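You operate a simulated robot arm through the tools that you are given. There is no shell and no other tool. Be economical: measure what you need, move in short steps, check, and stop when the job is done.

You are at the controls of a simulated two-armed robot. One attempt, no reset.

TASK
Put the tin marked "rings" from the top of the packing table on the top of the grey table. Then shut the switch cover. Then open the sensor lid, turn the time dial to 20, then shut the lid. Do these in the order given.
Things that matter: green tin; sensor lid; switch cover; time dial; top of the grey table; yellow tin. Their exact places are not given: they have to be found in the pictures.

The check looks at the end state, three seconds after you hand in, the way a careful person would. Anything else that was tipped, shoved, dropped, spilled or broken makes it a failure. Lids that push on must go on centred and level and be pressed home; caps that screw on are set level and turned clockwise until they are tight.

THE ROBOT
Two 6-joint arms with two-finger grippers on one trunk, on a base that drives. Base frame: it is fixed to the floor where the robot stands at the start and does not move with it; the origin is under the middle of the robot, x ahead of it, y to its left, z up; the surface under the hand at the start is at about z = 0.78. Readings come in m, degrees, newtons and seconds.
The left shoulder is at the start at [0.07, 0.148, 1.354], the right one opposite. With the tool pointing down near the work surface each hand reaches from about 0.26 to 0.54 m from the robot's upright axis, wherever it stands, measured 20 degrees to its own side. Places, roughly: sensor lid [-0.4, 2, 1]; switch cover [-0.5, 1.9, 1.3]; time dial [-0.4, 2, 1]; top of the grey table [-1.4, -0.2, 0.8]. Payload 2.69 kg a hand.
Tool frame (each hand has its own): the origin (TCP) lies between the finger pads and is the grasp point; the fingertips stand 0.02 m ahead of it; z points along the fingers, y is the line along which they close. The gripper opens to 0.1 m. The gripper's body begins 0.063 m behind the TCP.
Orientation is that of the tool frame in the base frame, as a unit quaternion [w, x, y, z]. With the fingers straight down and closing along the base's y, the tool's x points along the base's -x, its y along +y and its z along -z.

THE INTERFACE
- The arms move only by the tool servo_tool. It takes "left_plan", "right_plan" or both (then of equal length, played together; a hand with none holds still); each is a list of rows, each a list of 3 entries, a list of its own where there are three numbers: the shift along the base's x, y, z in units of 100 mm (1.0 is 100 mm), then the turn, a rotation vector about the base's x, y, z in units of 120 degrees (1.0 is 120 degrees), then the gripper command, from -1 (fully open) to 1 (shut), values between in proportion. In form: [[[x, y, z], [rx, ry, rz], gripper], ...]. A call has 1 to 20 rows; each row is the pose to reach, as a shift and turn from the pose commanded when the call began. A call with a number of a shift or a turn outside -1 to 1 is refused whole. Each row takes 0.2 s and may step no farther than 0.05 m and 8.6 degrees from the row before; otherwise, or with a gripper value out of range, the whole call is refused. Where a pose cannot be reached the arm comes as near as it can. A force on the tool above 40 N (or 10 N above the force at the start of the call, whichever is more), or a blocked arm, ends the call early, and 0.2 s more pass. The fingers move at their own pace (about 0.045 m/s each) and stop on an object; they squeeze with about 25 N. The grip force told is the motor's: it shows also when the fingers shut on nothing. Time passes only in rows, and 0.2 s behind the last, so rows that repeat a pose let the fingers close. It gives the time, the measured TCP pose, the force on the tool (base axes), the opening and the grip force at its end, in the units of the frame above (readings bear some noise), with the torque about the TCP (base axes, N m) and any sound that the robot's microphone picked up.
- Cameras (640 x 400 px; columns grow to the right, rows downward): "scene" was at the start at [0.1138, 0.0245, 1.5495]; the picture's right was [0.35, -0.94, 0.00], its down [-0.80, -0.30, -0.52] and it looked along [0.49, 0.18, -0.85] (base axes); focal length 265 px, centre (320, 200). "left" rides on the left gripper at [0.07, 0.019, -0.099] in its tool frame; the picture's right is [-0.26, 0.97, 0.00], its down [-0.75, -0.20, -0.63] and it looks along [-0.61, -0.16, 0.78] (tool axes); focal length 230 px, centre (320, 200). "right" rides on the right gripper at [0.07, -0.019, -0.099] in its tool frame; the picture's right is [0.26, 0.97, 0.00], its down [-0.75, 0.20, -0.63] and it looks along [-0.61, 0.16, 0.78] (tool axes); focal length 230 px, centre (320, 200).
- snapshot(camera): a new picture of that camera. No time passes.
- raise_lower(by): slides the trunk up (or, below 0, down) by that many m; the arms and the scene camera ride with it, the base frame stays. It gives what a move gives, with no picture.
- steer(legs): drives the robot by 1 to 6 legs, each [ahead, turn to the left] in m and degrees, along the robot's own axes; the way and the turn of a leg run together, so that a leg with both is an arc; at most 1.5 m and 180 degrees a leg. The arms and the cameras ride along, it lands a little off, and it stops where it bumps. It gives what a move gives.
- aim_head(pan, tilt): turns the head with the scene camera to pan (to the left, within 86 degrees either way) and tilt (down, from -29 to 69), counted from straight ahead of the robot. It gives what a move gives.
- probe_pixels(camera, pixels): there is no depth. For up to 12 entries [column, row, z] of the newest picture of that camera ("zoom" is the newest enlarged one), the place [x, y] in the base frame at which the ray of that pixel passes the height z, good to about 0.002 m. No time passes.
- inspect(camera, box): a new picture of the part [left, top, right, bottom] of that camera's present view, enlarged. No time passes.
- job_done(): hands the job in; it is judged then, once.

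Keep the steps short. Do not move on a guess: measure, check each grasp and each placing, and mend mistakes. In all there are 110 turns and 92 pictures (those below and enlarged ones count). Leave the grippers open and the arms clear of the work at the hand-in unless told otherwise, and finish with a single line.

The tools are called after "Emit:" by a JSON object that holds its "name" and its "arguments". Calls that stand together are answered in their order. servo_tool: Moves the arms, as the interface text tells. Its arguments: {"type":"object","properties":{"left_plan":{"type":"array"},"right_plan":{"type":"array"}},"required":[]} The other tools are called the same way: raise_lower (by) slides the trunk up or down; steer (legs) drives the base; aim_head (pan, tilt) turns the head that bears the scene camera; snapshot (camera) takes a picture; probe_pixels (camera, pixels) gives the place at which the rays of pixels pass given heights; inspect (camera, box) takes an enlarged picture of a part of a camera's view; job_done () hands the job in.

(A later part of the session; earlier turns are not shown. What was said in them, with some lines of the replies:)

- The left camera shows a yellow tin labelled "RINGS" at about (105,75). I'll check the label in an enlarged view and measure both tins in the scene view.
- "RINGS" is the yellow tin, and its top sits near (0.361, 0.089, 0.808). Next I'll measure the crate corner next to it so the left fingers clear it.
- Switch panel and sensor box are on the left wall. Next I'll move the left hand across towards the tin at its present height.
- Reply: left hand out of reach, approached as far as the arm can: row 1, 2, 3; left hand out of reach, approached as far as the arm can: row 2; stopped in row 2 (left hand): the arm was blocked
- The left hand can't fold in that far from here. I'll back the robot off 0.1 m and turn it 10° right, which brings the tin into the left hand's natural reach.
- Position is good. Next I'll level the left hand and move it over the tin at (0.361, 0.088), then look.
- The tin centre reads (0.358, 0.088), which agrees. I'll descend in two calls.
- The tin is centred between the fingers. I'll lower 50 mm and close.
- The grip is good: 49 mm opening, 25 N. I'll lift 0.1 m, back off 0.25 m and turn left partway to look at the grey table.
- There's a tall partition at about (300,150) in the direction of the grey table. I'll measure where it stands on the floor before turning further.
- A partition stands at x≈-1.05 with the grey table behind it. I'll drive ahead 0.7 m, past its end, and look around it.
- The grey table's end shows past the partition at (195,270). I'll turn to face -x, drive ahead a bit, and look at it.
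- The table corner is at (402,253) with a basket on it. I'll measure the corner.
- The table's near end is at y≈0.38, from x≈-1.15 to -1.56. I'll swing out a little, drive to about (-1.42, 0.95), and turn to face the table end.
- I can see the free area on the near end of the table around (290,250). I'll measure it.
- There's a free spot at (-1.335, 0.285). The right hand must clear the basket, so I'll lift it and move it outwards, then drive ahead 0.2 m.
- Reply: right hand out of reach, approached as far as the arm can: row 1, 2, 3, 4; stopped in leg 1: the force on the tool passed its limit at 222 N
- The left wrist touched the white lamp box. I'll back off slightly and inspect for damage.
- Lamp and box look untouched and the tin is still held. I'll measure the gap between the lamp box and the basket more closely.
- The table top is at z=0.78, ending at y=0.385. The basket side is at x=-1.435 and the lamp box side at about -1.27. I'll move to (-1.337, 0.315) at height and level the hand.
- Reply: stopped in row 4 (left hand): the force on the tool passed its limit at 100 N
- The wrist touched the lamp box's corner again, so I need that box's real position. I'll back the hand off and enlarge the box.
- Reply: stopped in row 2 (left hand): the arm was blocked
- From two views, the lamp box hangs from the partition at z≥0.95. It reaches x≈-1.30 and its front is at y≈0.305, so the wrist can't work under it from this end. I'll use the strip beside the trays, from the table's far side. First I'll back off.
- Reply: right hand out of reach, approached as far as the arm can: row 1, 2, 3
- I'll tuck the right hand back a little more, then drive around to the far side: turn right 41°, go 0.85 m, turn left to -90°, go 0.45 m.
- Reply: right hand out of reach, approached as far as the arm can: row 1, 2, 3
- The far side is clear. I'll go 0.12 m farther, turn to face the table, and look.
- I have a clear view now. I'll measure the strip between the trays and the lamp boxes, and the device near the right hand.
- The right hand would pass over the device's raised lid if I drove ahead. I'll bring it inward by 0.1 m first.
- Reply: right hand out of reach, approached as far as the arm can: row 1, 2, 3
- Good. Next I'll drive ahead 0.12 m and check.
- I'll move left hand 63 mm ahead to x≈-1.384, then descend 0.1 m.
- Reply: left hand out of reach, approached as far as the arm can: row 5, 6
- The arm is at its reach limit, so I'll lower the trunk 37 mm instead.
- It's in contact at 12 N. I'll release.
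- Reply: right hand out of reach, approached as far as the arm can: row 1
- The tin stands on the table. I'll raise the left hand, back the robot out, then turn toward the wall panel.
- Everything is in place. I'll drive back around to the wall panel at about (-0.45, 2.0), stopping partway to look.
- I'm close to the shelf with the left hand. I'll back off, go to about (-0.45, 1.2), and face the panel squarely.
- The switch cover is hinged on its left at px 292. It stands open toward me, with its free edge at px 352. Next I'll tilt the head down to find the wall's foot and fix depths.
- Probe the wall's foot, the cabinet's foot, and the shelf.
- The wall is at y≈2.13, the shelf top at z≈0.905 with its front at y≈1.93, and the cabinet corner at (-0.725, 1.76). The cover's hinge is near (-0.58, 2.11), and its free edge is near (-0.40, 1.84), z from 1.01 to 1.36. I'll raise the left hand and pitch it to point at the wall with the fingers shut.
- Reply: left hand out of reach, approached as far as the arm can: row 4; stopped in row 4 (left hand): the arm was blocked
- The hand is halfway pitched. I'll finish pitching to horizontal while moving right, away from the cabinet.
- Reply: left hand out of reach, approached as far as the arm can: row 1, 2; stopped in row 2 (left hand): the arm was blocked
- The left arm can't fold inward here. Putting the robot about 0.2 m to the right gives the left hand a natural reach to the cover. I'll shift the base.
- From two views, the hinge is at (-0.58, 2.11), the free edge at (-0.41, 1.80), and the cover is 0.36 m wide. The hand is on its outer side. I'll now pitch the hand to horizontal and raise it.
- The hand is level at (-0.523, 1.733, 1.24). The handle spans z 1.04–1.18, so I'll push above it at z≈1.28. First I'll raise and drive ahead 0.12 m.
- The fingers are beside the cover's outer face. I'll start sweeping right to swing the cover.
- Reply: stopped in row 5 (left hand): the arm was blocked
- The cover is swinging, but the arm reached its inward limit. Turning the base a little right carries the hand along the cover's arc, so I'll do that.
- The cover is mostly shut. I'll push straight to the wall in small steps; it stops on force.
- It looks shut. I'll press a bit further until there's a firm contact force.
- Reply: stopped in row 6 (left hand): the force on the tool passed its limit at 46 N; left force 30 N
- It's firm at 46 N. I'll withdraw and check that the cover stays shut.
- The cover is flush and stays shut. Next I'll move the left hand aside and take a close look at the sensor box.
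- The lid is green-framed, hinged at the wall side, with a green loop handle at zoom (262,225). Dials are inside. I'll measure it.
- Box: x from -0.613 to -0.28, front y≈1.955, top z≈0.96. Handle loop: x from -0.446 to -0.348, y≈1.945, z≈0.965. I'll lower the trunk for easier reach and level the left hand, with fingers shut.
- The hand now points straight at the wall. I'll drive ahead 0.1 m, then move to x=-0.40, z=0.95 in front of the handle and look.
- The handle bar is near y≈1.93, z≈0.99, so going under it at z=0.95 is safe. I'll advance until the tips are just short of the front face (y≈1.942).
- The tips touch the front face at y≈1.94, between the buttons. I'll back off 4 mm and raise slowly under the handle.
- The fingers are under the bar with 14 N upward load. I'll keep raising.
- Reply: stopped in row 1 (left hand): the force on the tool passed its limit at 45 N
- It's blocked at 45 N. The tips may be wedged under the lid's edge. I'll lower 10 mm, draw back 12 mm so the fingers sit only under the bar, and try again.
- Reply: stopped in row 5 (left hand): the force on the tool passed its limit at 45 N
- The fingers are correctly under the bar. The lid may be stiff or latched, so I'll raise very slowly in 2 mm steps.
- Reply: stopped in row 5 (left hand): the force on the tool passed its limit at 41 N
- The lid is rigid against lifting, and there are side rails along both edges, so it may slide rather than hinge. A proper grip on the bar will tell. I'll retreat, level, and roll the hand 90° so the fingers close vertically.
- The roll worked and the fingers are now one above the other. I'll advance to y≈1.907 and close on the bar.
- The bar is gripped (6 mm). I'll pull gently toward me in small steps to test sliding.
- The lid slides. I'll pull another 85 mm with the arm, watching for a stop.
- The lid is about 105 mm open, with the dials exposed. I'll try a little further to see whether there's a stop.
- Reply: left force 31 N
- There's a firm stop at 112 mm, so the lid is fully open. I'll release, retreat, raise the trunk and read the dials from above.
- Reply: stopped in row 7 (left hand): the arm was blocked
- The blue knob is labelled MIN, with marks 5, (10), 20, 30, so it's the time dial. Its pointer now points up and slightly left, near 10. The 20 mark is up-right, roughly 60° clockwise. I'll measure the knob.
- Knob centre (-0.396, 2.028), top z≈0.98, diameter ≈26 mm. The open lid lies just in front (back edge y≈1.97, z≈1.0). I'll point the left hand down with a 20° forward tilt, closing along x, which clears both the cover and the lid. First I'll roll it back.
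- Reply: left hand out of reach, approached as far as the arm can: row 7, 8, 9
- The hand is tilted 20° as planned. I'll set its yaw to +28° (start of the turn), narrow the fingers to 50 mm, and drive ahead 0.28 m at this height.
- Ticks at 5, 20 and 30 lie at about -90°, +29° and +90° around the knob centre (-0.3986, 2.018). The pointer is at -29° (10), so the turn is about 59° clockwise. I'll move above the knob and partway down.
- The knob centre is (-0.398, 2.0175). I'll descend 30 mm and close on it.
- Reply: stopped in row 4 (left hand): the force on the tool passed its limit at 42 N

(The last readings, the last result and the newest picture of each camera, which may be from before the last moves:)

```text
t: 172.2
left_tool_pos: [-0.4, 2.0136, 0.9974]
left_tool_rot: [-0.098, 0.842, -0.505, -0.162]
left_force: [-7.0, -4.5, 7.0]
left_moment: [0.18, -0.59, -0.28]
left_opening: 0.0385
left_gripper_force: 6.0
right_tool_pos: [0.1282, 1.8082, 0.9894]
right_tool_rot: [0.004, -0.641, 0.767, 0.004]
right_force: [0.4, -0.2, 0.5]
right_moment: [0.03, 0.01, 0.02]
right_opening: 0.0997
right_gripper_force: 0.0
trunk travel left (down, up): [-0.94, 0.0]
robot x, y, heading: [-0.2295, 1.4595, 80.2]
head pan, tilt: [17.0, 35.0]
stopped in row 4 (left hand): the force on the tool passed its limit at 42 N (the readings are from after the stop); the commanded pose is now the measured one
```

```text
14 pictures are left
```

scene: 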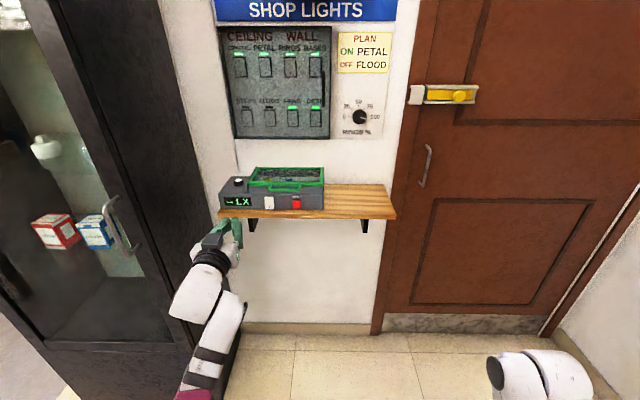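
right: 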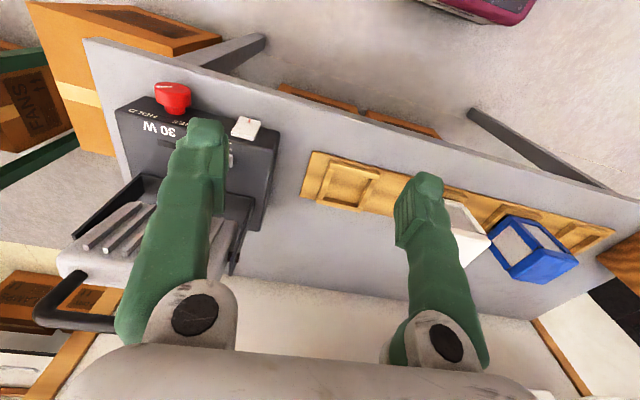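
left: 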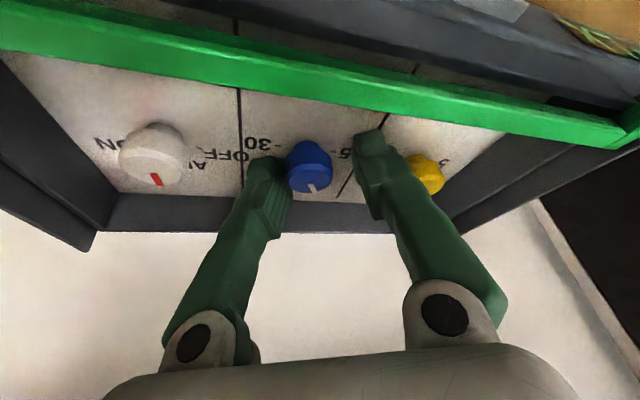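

The fingertips met the plate about 1 cm higher than estimated, and the knob sits about 7 mm off-centre toward the right-hand finger. I'll raise 4 mm, reopen, and recentre.

Emit:
{"name": "servo_tool", "arguments": {"left_plan": [[[0, 0, 0.05], [0, 0, 0], -0.1], [[0.035, 0.02, 0.05], [0, 0, 0], -0.1], [[0.065, 0.035, 0.05], [0, 0, 0], -0.1], [[0.065, 0.035, 0.05], [0, 0, 0], -0.1]]}}

Emit:
{"name": "snapshot", "arguments": {"camera": "left"}}

```text
t: 173.2
left_tool_pos: [-0.3918, 2.0222, 0.9971]
left_tool_rot: [-0.096, 0.841, -0.508, -0.157]
left_force: [0.2, -0.1, -0.2]
left_moment: [0.02, 0.0, 0.01]
left_opening: 0.0552
left_gripper_force: 0.1
right_tool_pos: [0.1288, 1.8141, 0.9874]
right_tool_rot: [0.0, -0.64, 0.769, 0.001]
right_force: [0.3, 0.4, -0.2]
right_moment: [0.01, 0.02, 0.0]
right_opening: 0.0999
right_gripper_force: 0.0
trunk travel left (down, up): [-0.94, 0.0]
robot x, y, heading: [-0.2296, 1.4619, 79.9]
head pan, tilt: [17.0, 35.0]
```

```text
13 pictures are left
```

left: 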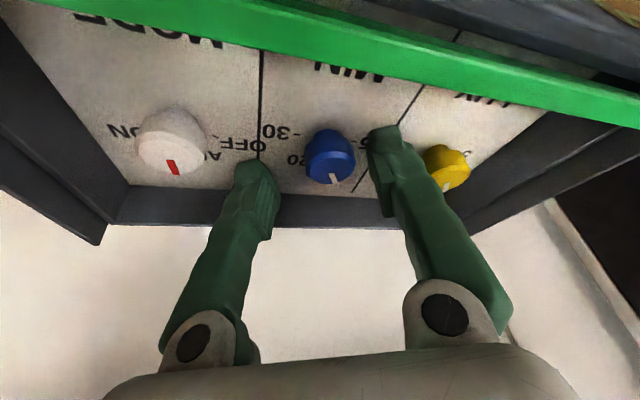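

It's centred now within about 2 mm and free of contact. I'll descend 11 mm slowly, without closing.

Emit:
{"name": "servo_tool", "arguments": {"left_plan": [[[-0.018, -0.01, -0.03], [0, 0, 0], -0.1], [[-0.018, -0.01, -0.06], [0, 0, 0], -0.1], [[-0.018, -0.01, -0.09], [0, 0, 0], -0.1], [[-0.018, -0.01, -0.11], [0, 0, 0], -0.1], [[-0.018, -0.01, -0.11], [0, 0, 0], -0.1]]}}

```text
t: 174.1
left_tool_pos: [-0.3916, 2.0226, 0.9975]
left_tool_rot: [-0.106, 0.839, -0.507, -0.166]
left_force: [3.6, -8.0, 14.5]
left_moment: [-0.42, 0.34, 0.38]
left_opening: 0.0555
left_gripper_force: 0.2
right_tool_pos: [0.1306, 1.8094, 0.9882]
right_tool_rot: [0.001, -0.639, 0.769, 0.003]
right_force: [1.2, -0.3, 0.4]
right_moment: [0.02, -0.02, -0.03]
right_opening: 0.1001
right_gripper_force: 0.2
trunk travel left (down, up): [-0.94, 0.0]
robot x, y, heading: [-0.2302, 1.4603, 80.0]
head pan, tilt: [17.0, 35.0]
stopped in row 4 (left hand): the force on the tool passed its limit at 42 N (the readings are from after the stop); the commanded pose is now the measured one
```

There's contact at z≈0.9975 under one fingertip, so the plate is at z≈0.975 and everything sits about 15 mm higher than I assumed. I'll re-probe the knob in the last picture at the corrected height.

Emit:
{"name": "probe_pixels", "arguments": {"camera": "left", "pixels": [[329, 150, 0.985], [329, 158, 0.995], [329, 158, 0.99], [306, 150, 0.99], [355, 152, 0.99], [329, 130, 0.975], [333, 183, 0.99], [254, 165, 0.977], [384, 130, 0.977]]}}

```text
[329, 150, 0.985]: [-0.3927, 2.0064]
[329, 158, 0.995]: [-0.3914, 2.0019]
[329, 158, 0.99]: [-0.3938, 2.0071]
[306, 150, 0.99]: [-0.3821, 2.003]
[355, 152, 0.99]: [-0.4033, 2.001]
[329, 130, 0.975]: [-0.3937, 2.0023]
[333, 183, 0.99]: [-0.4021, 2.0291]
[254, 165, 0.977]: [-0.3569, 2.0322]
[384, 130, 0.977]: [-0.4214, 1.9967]
```

Compared with the fingertips in the image, the knob needs a ~5 mm shift along the closing line and no shift across it. I'll raise 2 mm, shift, and close gently.

Emit:
{"name": "servo_tool", "arguments": {"left_plan": [[[0, 0, 0.03], [0, 0, 0], -0.1], [[-0.045, -0.024, 0.03], [0, 0, 0], -0.1], [[-0.045, -0.024, 0.02], [0, 0, 0], 0.2], [[-0.045, -0.024, 0.02], [0, 0, 0], 0.4], [[-0.045, -0.024, 0.02], [0, 0, 0], 0.5], [[-0.045, -0.024, 0.02], [0, 0, 0], 0.6], [[-0.045, -0.024, 0.02], [0, 0, 0], 0.7]]}}

Emit:
{"name": "snapshot", "arguments": {"camera": "left"}}

```text
t: 175.7
left_tool_pos: [-0.3999, 2.0235, 0.9957]
left_tool_rot: [-0.103, 0.84, -0.508, -0.164]
left_force: [-4.0, -1.9, 4.0]
left_moment: [-0.12, 0.11, -0.03]
left_opening: 0.0176
left_gripper_force: 2.2
right_tool_pos: [0.1288, 1.8118, 0.9884]
right_tool_rot: [0.001, -0.639, 0.769, 0.001]
right_force: [0.3, 0.1, 0.1]
right_moment: [0.0, 0.01, 0.02]
right_opening: 0.1
right_gripper_force: 0.1
trunk travel left (down, up): [-0.94, 0.0]
robot x, y, heading: [-0.2273, 1.464, 80.0]
head pan, tilt: [17.0, 35.0]
```

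```text
12 pictures are left
```

left: 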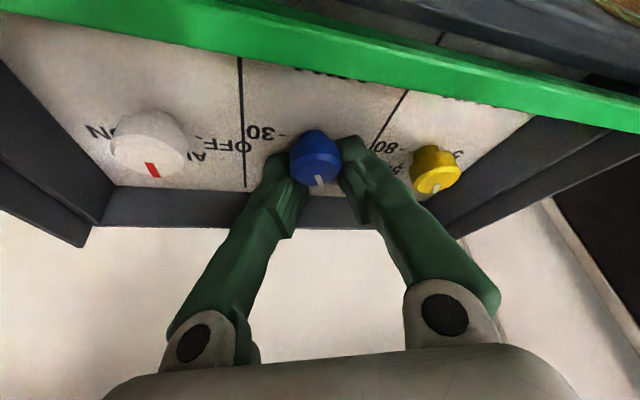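

The fingers are closing slightly behind the knob's centre. I'll reopen, shift 8 mm toward the robot, and close again.

Emit:
{"name": "servo_tool", "arguments": {"left_plan": [[[0, 0, 0.01], [0, 0, 0], 0.2], [[0, 0, 0.01], [0, 0, 0], 0.2], [[0.04, -0.075, 0.02], [0, 0, 0], 0.2], [[0.04, -0.075, 0.02], [0, 0, 0], 0.4], [[0.04, -0.075, 0.02], [0, 0, 0], 0.6], [[0.04, -0.075, 0.02], [0, 0, 0], 1], [[0.04, -0.075, 0.02], [0, 0, 0], 1], [[0.04, -0.075, 0.02], [0, 0, 0], 1]]}}

Emit:
{"name": "snapshot", "arguments": {"camera": "left"}}

```text
t: 177.5
left_tool_pos: [-0.3974, 2.0163, 0.9974]
left_tool_rot: [-0.102, 0.84, -0.508, -0.162]
left_force: [-6.1, -3.9, -6.9]
left_moment: [-0.17, 0.26, 0.03]
left_opening: 0.018
left_gripper_force: 43.5
right_tool_pos: [0.1274, 1.8135, 0.9878]
right_tool_rot: [0.002, -0.64, 0.768, 0.001]
right_force: [-0.3, 0.7, -0.1]
right_moment: [0.0, -0.02, 0.0]
right_opening: 0.0998
right_gripper_force: 0.0
trunk travel left (down, up): [-0.94, 0.0]
robot x, y, heading: [-0.2297, 1.4581, 80.3]
head pan, tilt: [17.0, 35.0]
```

```text
11 pictures are left
```

left: 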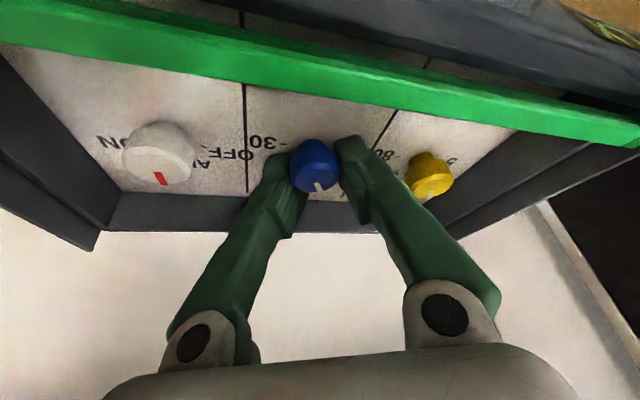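

The knob is held firmly: 18 mm opening, 43 N. I'll turn clockwise 59° about the knob's axis.

Emit:
{"name": "servo_tool", "arguments": {"left_plan": [[[-0.006, -0.002, 0], [0, 0, -0.0615], 1], [[-0.013, -0.004, 0], [0, 0, -0.123], 1], [[-0.02, -0.006, 0], [0, 0, -0.1845], 1], [[-0.026, -0.006, 0], [0, 0, -0.246], 1], [[-0.033, -0.005, 0], [0, 0, -0.3075], 1], [[-0.039, -0.003, 0], [0, 0, -0.369], 1], [[-0.045, 0, 0], [0, 0, -0.4305], 1], [[-0.051, 0.002, 0], [0, 0, -0.492], 1], [[-0.051, 0.002, 0], [0, 0, -0.492], 1]]}}

Emit:
{"name": "snapshot", "arguments": {"camera": "left"}}

```text
t: 179.5
left_tool_pos: [-0.3879, 2.0177, 0.9965]
left_tool_rot: [0.171, -0.478, 0.857, 0.085]
left_force: [35.9, 3.1, -17.2]
left_moment: [-0.06, -0.16, 0.34]
left_opening: 0.0156
left_gripper_force: 41.5
right_tool_pos: [0.137, 1.8162, 0.9824]
right_tool_rot: [-0.004, -0.64, 0.768, 0.004]
right_force: [0.0, -0.2, -0.2]
right_moment: [0.03, 0.0, 0.0]
right_opening: 0.0998
right_gripper_force: 0.0
trunk travel left (down, up): [-0.94, 0.0]
robot x, y, heading: [-0.2246, 1.4614, 79.5]
head pan, tilt: [17.0, 35.0]
```

```text
10 pictures are left
```

left: 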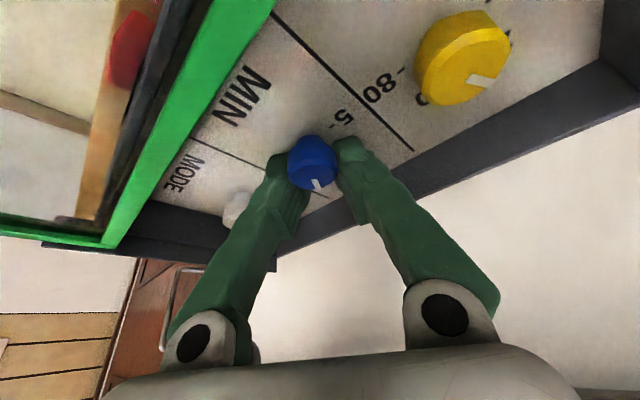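

The knob turned with the fingers (59.5° measured), but there is 36 N of sideways load. I'll ease the command back to the measured position, then open and lift clear.

Emit:
{"name": "servo_tool", "arguments": {"left_plan": [[[0.07, -0.01, 0], [0, 0, 0], 1], [[0.145, -0.02, 0], [0, 0, 0], 1], [[0.145, -0.02, 0], [0, 0, 0], 1]]}}

```text
t: 180.3
left_tool_pos: [-0.3869, 2.019, 0.9952]
left_tool_rot: [0.167, -0.482, 0.855, 0.092]
left_force: [6.5, 9.8, -6.1]
left_moment: [0.33, -0.21, 0.01]
left_opening: 0.0152
left_gripper_force: 41.2
right_tool_pos: [0.1301, 1.8178, 0.9864]
right_tool_rot: [-0.002, -0.641, 0.768, 0.0]
right_force: [-0.2, 0.0, -0.1]
right_moment: [-0.03, -0.03, -0.01]
right_opening: 0.0999
right_gripper_force: 0.1
trunk travel left (down, up): [-0.94, 0.0]
robot x, y, heading: [-0.2295, 1.4609, 80.0]
head pan, tilt: [17.0, 35.0]
```

Load is now small. I'll open to about 40 mm, then lift 80 mm and look.

Emit:
{"name": "servo_tool", "arguments": {"left_plan": [[[0, 0, 0], [0, 0, 0], 0.4], [[0, 0, 0], [0, 0, 0], 0.2], [[0, 0, 0.02], [0, 0, 0], 0.15], [[0, 0, 0.3], [0, 0, 0], 0.15], [[0, 0, 0.6], [0, 0, 0], 0.15], [[0, 0, 0.9], [0, 0, 0], 0.15]]}}

Emit:
{"name": "inspect", "arguments": {"camera": "left", "box": [240, 60, 400, 180]}}

```text
t: 181.7
left_tool_pos: [-0.3862, 2.0137, 1.0874]
left_tool_rot: [0.17, -0.48, 0.856, 0.09]
left_force: [-0.2, -0.1, -0.2]
left_moment: [-0.02, -0.02, -0.02]
left_opening: 0.0426
left_gripper_force: 0.0
right_tool_pos: [0.1299, 1.8139, 0.9868]
right_tool_rot: [0.0, -0.639, 0.769, 0.002]
right_force: [0.0, 0.6, 0.0]
right_moment: [0.03, 0.01, 0.01]
right_opening: 0.1
right_gripper_force: 0.1
trunk travel left (down, up): [-0.94, 0.0]
robot x, y, heading: [-0.2268, 1.4632, 80.2]
head pan, tilt: [17.0, 35.0]
```

```text
3.33 times, centred on (320, 120) of left
```

zoom: 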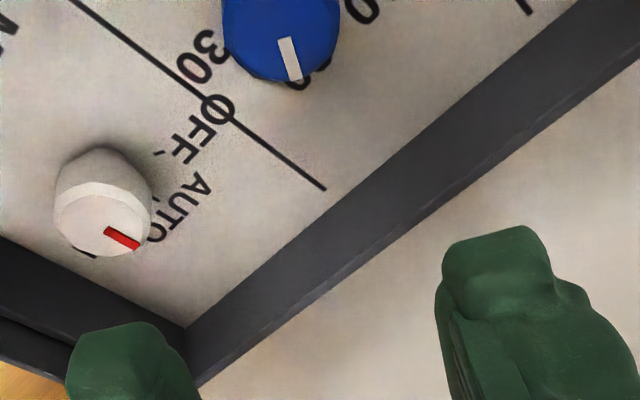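

Emit:
{"name": "probe_pixels", "arguments": {"camera": "zoom", "pixels": [[286, 38, 0.995], [296, 80, 0.995], [80, 0, 0.975], [325, 188, 0.975], [205, 55, 0.975], [312, 80, 0.975], [362, 8, 0.975], [281, 20, 0.995], [303, 78, 0.995]]}}

Emit:
{"name": "inspect", "arguments": {"camera": "scene", "box": [290, 220, 370, 290]}}

```text
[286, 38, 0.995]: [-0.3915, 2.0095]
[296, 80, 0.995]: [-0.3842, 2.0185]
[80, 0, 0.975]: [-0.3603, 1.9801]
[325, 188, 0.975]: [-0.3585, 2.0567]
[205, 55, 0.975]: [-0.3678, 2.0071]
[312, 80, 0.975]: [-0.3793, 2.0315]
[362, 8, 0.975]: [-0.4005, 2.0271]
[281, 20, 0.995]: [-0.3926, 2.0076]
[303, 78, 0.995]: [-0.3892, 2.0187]
```

```text
5.71 times, centred on (330, 255) of scene
```

zoom: 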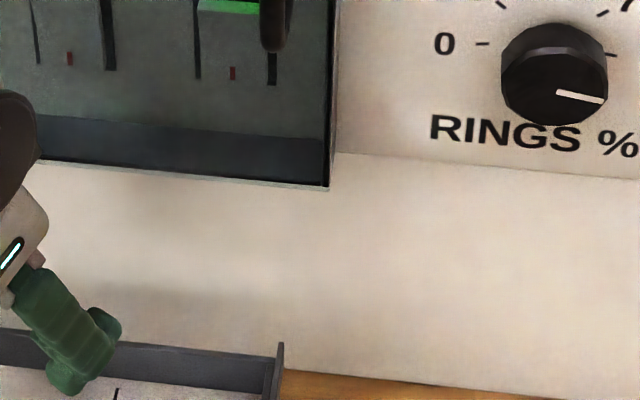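

Measured pointer direction is about 30–39°, with the 20 mark at 28–30°. I'll back off 0.27 m and check it from the head camera.

Emit:
{"name": "steer", "arguments": {"legs": [[-0.27, 0]]}}

Emit:
{"name": "inspect", "arguments": {"camera": "scene", "box": [285, 210, 355, 260]}}

```text
t: 183.7
left_tool_pos: [-0.431, 1.7515, 1.0863]
left_tool_rot: [0.17, -0.479, 0.856, 0.09]
left_force: [0.1, 0.3, 0.6]
left_moment: [-0.05, -0.04, -0.04]
left_opening: 0.0428
left_gripper_force: 0.0
right_tool_pos: [0.0832, 1.5483, 0.9861]
right_tool_rot: [0.0, -0.637, 0.771, 0.001]
right_force: [0.1, 0.6, 0.9]
right_moment: [0.01, 0.03, 0.03]
right_opening: 0.1
right_gripper_force: 0.0
trunk travel left (down, up): [-0.94, 0.0]
robot x, y, heading: [-0.2745, 1.1966, 80.1]
head pan, tilt: [17.0, 35.0]
```

```text
8.00 times, centred on (320, 235) of scene
```

zoom: 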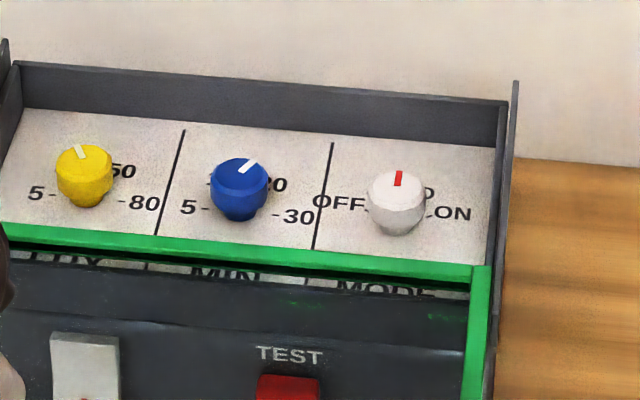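

The pointer aims straight at the 20 label (about 33° for both). Next I'll shut the lid: close the fingers, line up at x=-0.397 in front of the handle bar, and lower to the bar's height.

Emit:
{"name": "servo_tool", "arguments": {"left_plan": [[[0.17, 0, 0], [0, 0, 0], 1], [[0.34, -0.05, -0.2], [0, 0, 0], 1], [[0.34, -0.05, -0.5], [0, 0, 0], 1], [[0.34, -0.05, -0.74], [0, 0, 0], 1], [[0.34, -0.05, -0.74], [0, 0, 0], 1]]}}

Emit:
{"name": "inspect", "arguments": {"camera": "scene", "box": [250, 190, 410, 310]}}

```text
t: 184.8
left_tool_pos: [-0.3964, 1.7444, 1.0134]
left_tool_rot: [0.17, -0.479, 0.856, 0.092]
left_force: [-0.2, -0.2, -0.1]
left_moment: [-0.02, 0.01, 0.01]
left_opening: 0.0001
left_gripper_force: 25.4
right_tool_pos: [0.0849, 1.547, 0.9863]
right_tool_rot: [0.001, -0.638, 0.77, 0.001]
right_force: [-0.6, -0.2, 0.0]
right_moment: [0.02, -0.01, -0.02]
right_opening: 0.0999
right_gripper_force: 0.0
trunk travel left (down, up): [-0.94, 0.0]
robot x, y, heading: [-0.2743, 1.1956, 80.0]
head pan, tilt: [17.0, 35.0]
```

```text
3.33 times, centred on (330, 250) of scene
```

zoom: 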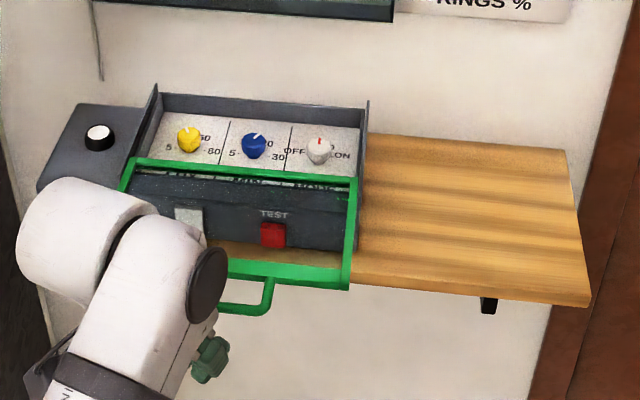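

The fingers are in front of the handle. I'll push toward the wall with the arm.

Emit:
{"name": "servo_tool", "arguments": {"left_plan": [[[0, 0.2, 0], [0, 0, 0], 1], [[0, 0.4, 0], [0, 0, 0], 1], [[0, 0.6, 0], [0, 0, 0], 1], [[0, 0.8, 0], [0, 0, 0], 1]]}}

```text
t: 185.8
left_tool_pos: [-0.3952, 1.8264, 1.0125]
left_tool_rot: [0.17, -0.479, 0.856, 0.09]
left_force: [0.4, -0.6, 0.7]
left_moment: [0.02, 0.0, -0.01]
left_opening: 0.0
left_gripper_force: 24.7
right_tool_pos: [0.0841, 1.5465, 0.9861]
right_tool_rot: [0.001, -0.638, 0.77, 0.0]
right_force: [-0.3, -0.2, 0.5]
right_moment: [-0.01, -0.01, 0.0]
right_opening: 0.1
right_gripper_force: 0.1
trunk travel left (down, up): [-0.94, 0.0]
robot x, y, heading: [-0.2765, 1.1959, 80.1]
head pan, tilt: [17.0, 35.0]
```

Emit:
{"name": "servo_tool", "arguments": {"left_plan": [[[0, 0.15, 0], [0, 0, 0], 1], [[0, 0.3, 0], [0, 0, 0], 1], [[0, 0.4, 0], [0, 0, 0], 1]]}}

Emit:
{"name": "inspect", "arguments": {"camera": "scene", "box": [250, 190, 410, 310]}}

```text
t: 186.7
left_tool_pos: [-0.3982, 1.8654, 1.0127]
left_tool_rot: [0.17, -0.479, 0.856, 0.092]
left_force: [-0.2, 0.1, -0.5]
left_moment: [0.0, -0.02, -0.02]
left_opening: 0.0001
left_gripper_force: 24.7
right_tool_pos: [0.0828, 1.5472, 0.9858]
right_tool_rot: [0.001, -0.638, 0.77, 0.001]
right_force: [0.0, -0.2, -0.4]
right_moment: [-0.01, -0.02, 0.0]
right_opening: 0.1
right_gripper_force: 0.1
trunk travel left (down, up): [-0.94, 0.0]
robot x, y, heading: [-0.274, 1.1951, 79.8]
head pan, tilt: [17.0, 35.0]
```

```text
3.33 times, centred on (330, 250) of scene
```

zoom: 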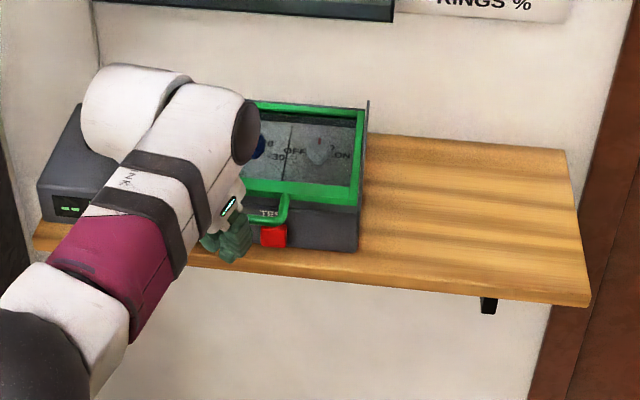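

The lid is nearly shut. I'll push the last bit in small steps until it's firmly home.

Emit:
{"name": "servo_tool", "arguments": {"left_plan": [[[0, 0.07, 0], [0, 0, 0], 1], [[0, 0.14, 0], [0, 0, 0], 1], [[0, 0.2, 0], [0, 0, 0], 1], [[0, 0.26, 0], [0, 0, 0], 1], [[0, 0.32, 0], [0, 0, 0], 1], [[0, 0.38, 0], [0, 0, 0], 1], [[0, 0.44, 0], [0, 0, 0], 1]]}}

```text
t: 188.2
left_tool_pos: [-0.4016, 1.8818, 1.0172]
left_tool_rot: [0.171, -0.479, 0.856, 0.091]
left_force: [0.5, 0.6, 0.5]
left_moment: [0.01, -0.05, 0.03]
left_opening: 0.0001
left_gripper_force: 25.2
left hand out of reach, approached as far as the arm can: row 3, 4, 5, 6, 7
right_tool_pos: [0.0839, 1.5457, 0.9883]
right_tool_rot: [0.001, -0.638, 0.77, 0.001]
right_force: [-0.4, 0.0, -0.6]
right_moment: [0.04, 0.03, -0.01]
right_opening: 0.0999
right_gripper_force: 0.1
trunk travel left (down, up): [-0.94, 0.0]
robot x, y, heading: [-0.2755, 1.1934, 80.0]
head pan, tilt: [17.0, 35.0]
```

The arm is at its reach limit. I'll draw it back a little, drive ahead 60 mm, then finish with the arm.

Emit:
{"name": "servo_tool", "arguments": {"left_plan": [[[0, -0.4, -0.03], [0, 0, 0], 1], [[0, -0.8, -0.04], [0, 0, 0], 1], [[0, -1.0, -0.04], [0, 0, 0], 1]]}}

Emit:
{"name": "steer", "arguments": {"legs": [[0.06, 0]]}}

```text
t: 189.1
left_tool_pos: [-0.4022, 1.7807, 1.0143]
left_tool_rot: [0.17, -0.48, 0.856, 0.092]
left_force: [0.2, 0.3, 0.5]
left_moment: [0.02, 0.0, 0.03]
left_opening: 0.0
left_gripper_force: 25.0
right_tool_pos: [0.0847, 1.547, 0.9879]
right_tool_rot: [0.001, -0.638, 0.77, 0.002]
right_force: [0.9, 0.0, 0.6]
right_moment: [0.0, 0.03, -0.01]
right_opening: 0.1
right_gripper_force: 0.1
trunk travel left (down, up): [-0.94, 0.0]
robot x, y, heading: [-0.2734, 1.1948, 80.0]
head pan, tilt: [17.0, 35.0]
```

```text
t: 190.0
left_tool_pos: [-0.3921, 1.8359, 1.0168]
left_tool_rot: [0.173, -0.479, 0.856, 0.093]
left_force: [0.6, 1.6, -1.0]
left_moment: [-0.12, 0.02, -0.02]
left_opening: 0.0001
left_gripper_force: 24.9
right_tool_pos: [0.0932, 1.6003, 0.9887]
right_tool_rot: [0.003, -0.637, 0.771, 0.003]
right_force: [0.2, 1.4, -1.4]
right_moment: [-0.1, 0.05, -0.03]
right_opening: 0.0997
right_gripper_force: 0.1
trunk travel left (down, up): [-0.94, 0.0]
robot x, y, heading: [-0.2616, 1.2543, 79.9]
head pan, tilt: [17.0, 35.0]
```

Emit:
{"name": "servo_tool", "arguments": {"left_plan": [[[0, 0.2, -0.03], [0, 0, 0], 1], [[0, 0.4, -0.03], [0, 0, 0], 1], [[0, 0.48, -0.03], [0, 0, 0], 1], [[0, 0.54, -0.03], [0, 0, 0], 1], [[0, 0.6, -0.03], [0, 0, 0], 1], [[0, 0.66, -0.03], [0, 0, 0], 1], [[0, 0.72, -0.03], [0, 0, 0], 1]]}}

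```text
t: 191.6
left_tool_pos: [-0.3919, 1.8951, 1.0267]
left_tool_rot: [0.175, -0.476, 0.856, 0.101]
left_force: [-2.5, -14.1, 17.1]
left_moment: [-0.06, 0.15, 0.01]
left_opening: 0.0
left_gripper_force: 24.8
right_tool_pos: [0.0939, 1.5883, 0.9897]
right_tool_rot: [0.009, -0.637, 0.771, 0.01]
right_force: [-0.1, -0.9, 0.5]
right_moment: [0.04, 0.0, -0.03]
right_opening: 0.1
right_gripper_force: 0.0
trunk travel left (down, up): [-0.94, 0.0]
robot x, y, heading: [-0.2631, 1.2534, 80.1]
head pan, tilt: [17.0, 35.0]
stopped in row 7 (left hand): the force on the tool passed its limit at 52 N (the readings are from after the stop); the commanded pose is now the measured one
```

It's firm at 52 N at the shut position. I'll withdraw, back off and check.

Emit:
{"name": "servo_tool", "arguments": {"left_plan": [[[0, -0.2, 0], [0, 0, 0], 1], [[0, -0.5, 0.1], [0, 0, 0], 1], [[0, -0.8, 0.3], [0, 0, 0], 0], [[0, -0.8, 0.6], [0, 0, 0], -1]]}}

Emit:
{"name": "steer", "arguments": {"legs": [[-0.3, 0]]}}

Emit:
{"name": "snapshot", "arguments": {"camera": "scene"}}

```text
t: 192.6
left_tool_pos: [-0.3935, 1.8225, 1.0789]
left_tool_rot: [0.175, -0.476, 0.857, 0.096]
left_force: [1.0, 0.5, 1.2]
left_moment: [-0.02, 0.0, 0.03]
left_opening: 0.0505
left_gripper_force: 0.1
right_tool_pos: [0.0942, 1.5958, 0.9869]
right_tool_rot: [0.007, -0.637, 0.771, 0.007]
right_force: [0.0, 0.6, -0.8]
right_moment: [-0.02, 0.0, 0.01]
right_opening: 0.1001
right_gripper_force: 0.0
trunk travel left (down, up): [-0.94, 0.0]
robot x, y, heading: [-0.2643, 1.2524, 79.7]
head pan, tilt: [17.0, 35.0]
```

```text
t: 194.6
left_tool_pos: [-0.447, 1.5245, 1.0793]
left_tool_rot: [0.175, -0.478, 0.855, 0.096]
left_force: [-1.2, 0.1, -0.2]
left_moment: [0.0, 0.0, -0.02]
left_opening: 0.0999
left_gripper_force: 0.1
right_tool_pos: [0.0407, 1.2982, 0.9865]
right_tool_rot: [0.007, -0.638, 0.77, 0.007]
right_force: [-0.4, -0.2, 0.1]
right_moment: [-0.01, 0.0, 0.0]
right_opening: 0.1
right_gripper_force: 0.1
trunk travel left (down, up): [-0.94, 0.0]
robot x, y, heading: [-0.317, 0.9523, 79.9]
head pan, tilt: [17.0, 35.0]
```

```text
4 pictures are left
```

scene: 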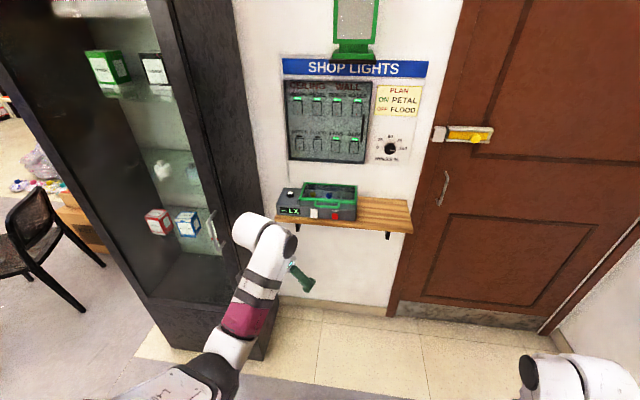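

Emit:
{"name": "inspect", "arguments": {"camera": "scene", "box": [270, 170, 370, 235]}}

```text
6.15 times, centred on (320, 202) of scene
```

zoom: 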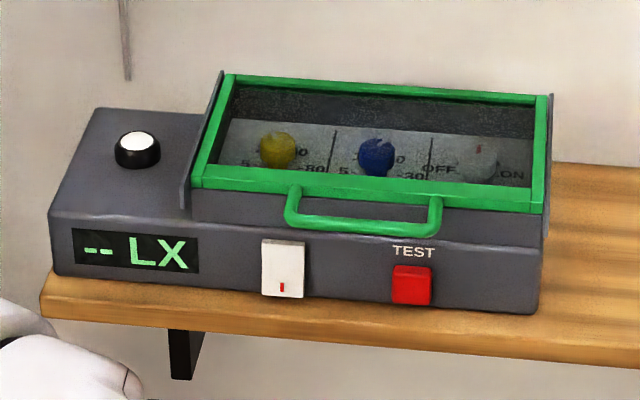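

The lid is shut flush, the cover is shut, the dial points at 20 and the tin is on the grey table. Both grippers are open and clear, so I'm handing in.

Emit:
{"name": "job_done", "arguments": {}}

```text
The job is handed in.
```

The job is handed in: the "rings" tin is on the grey table, the switch cover is shut, the time dial is set to 20 and the sensor lid is shut again; on the way the left wrist twice bumped a wall-mounted lamp box by the grey table (222 N and 100 N), which looked undamaged in the pictures.
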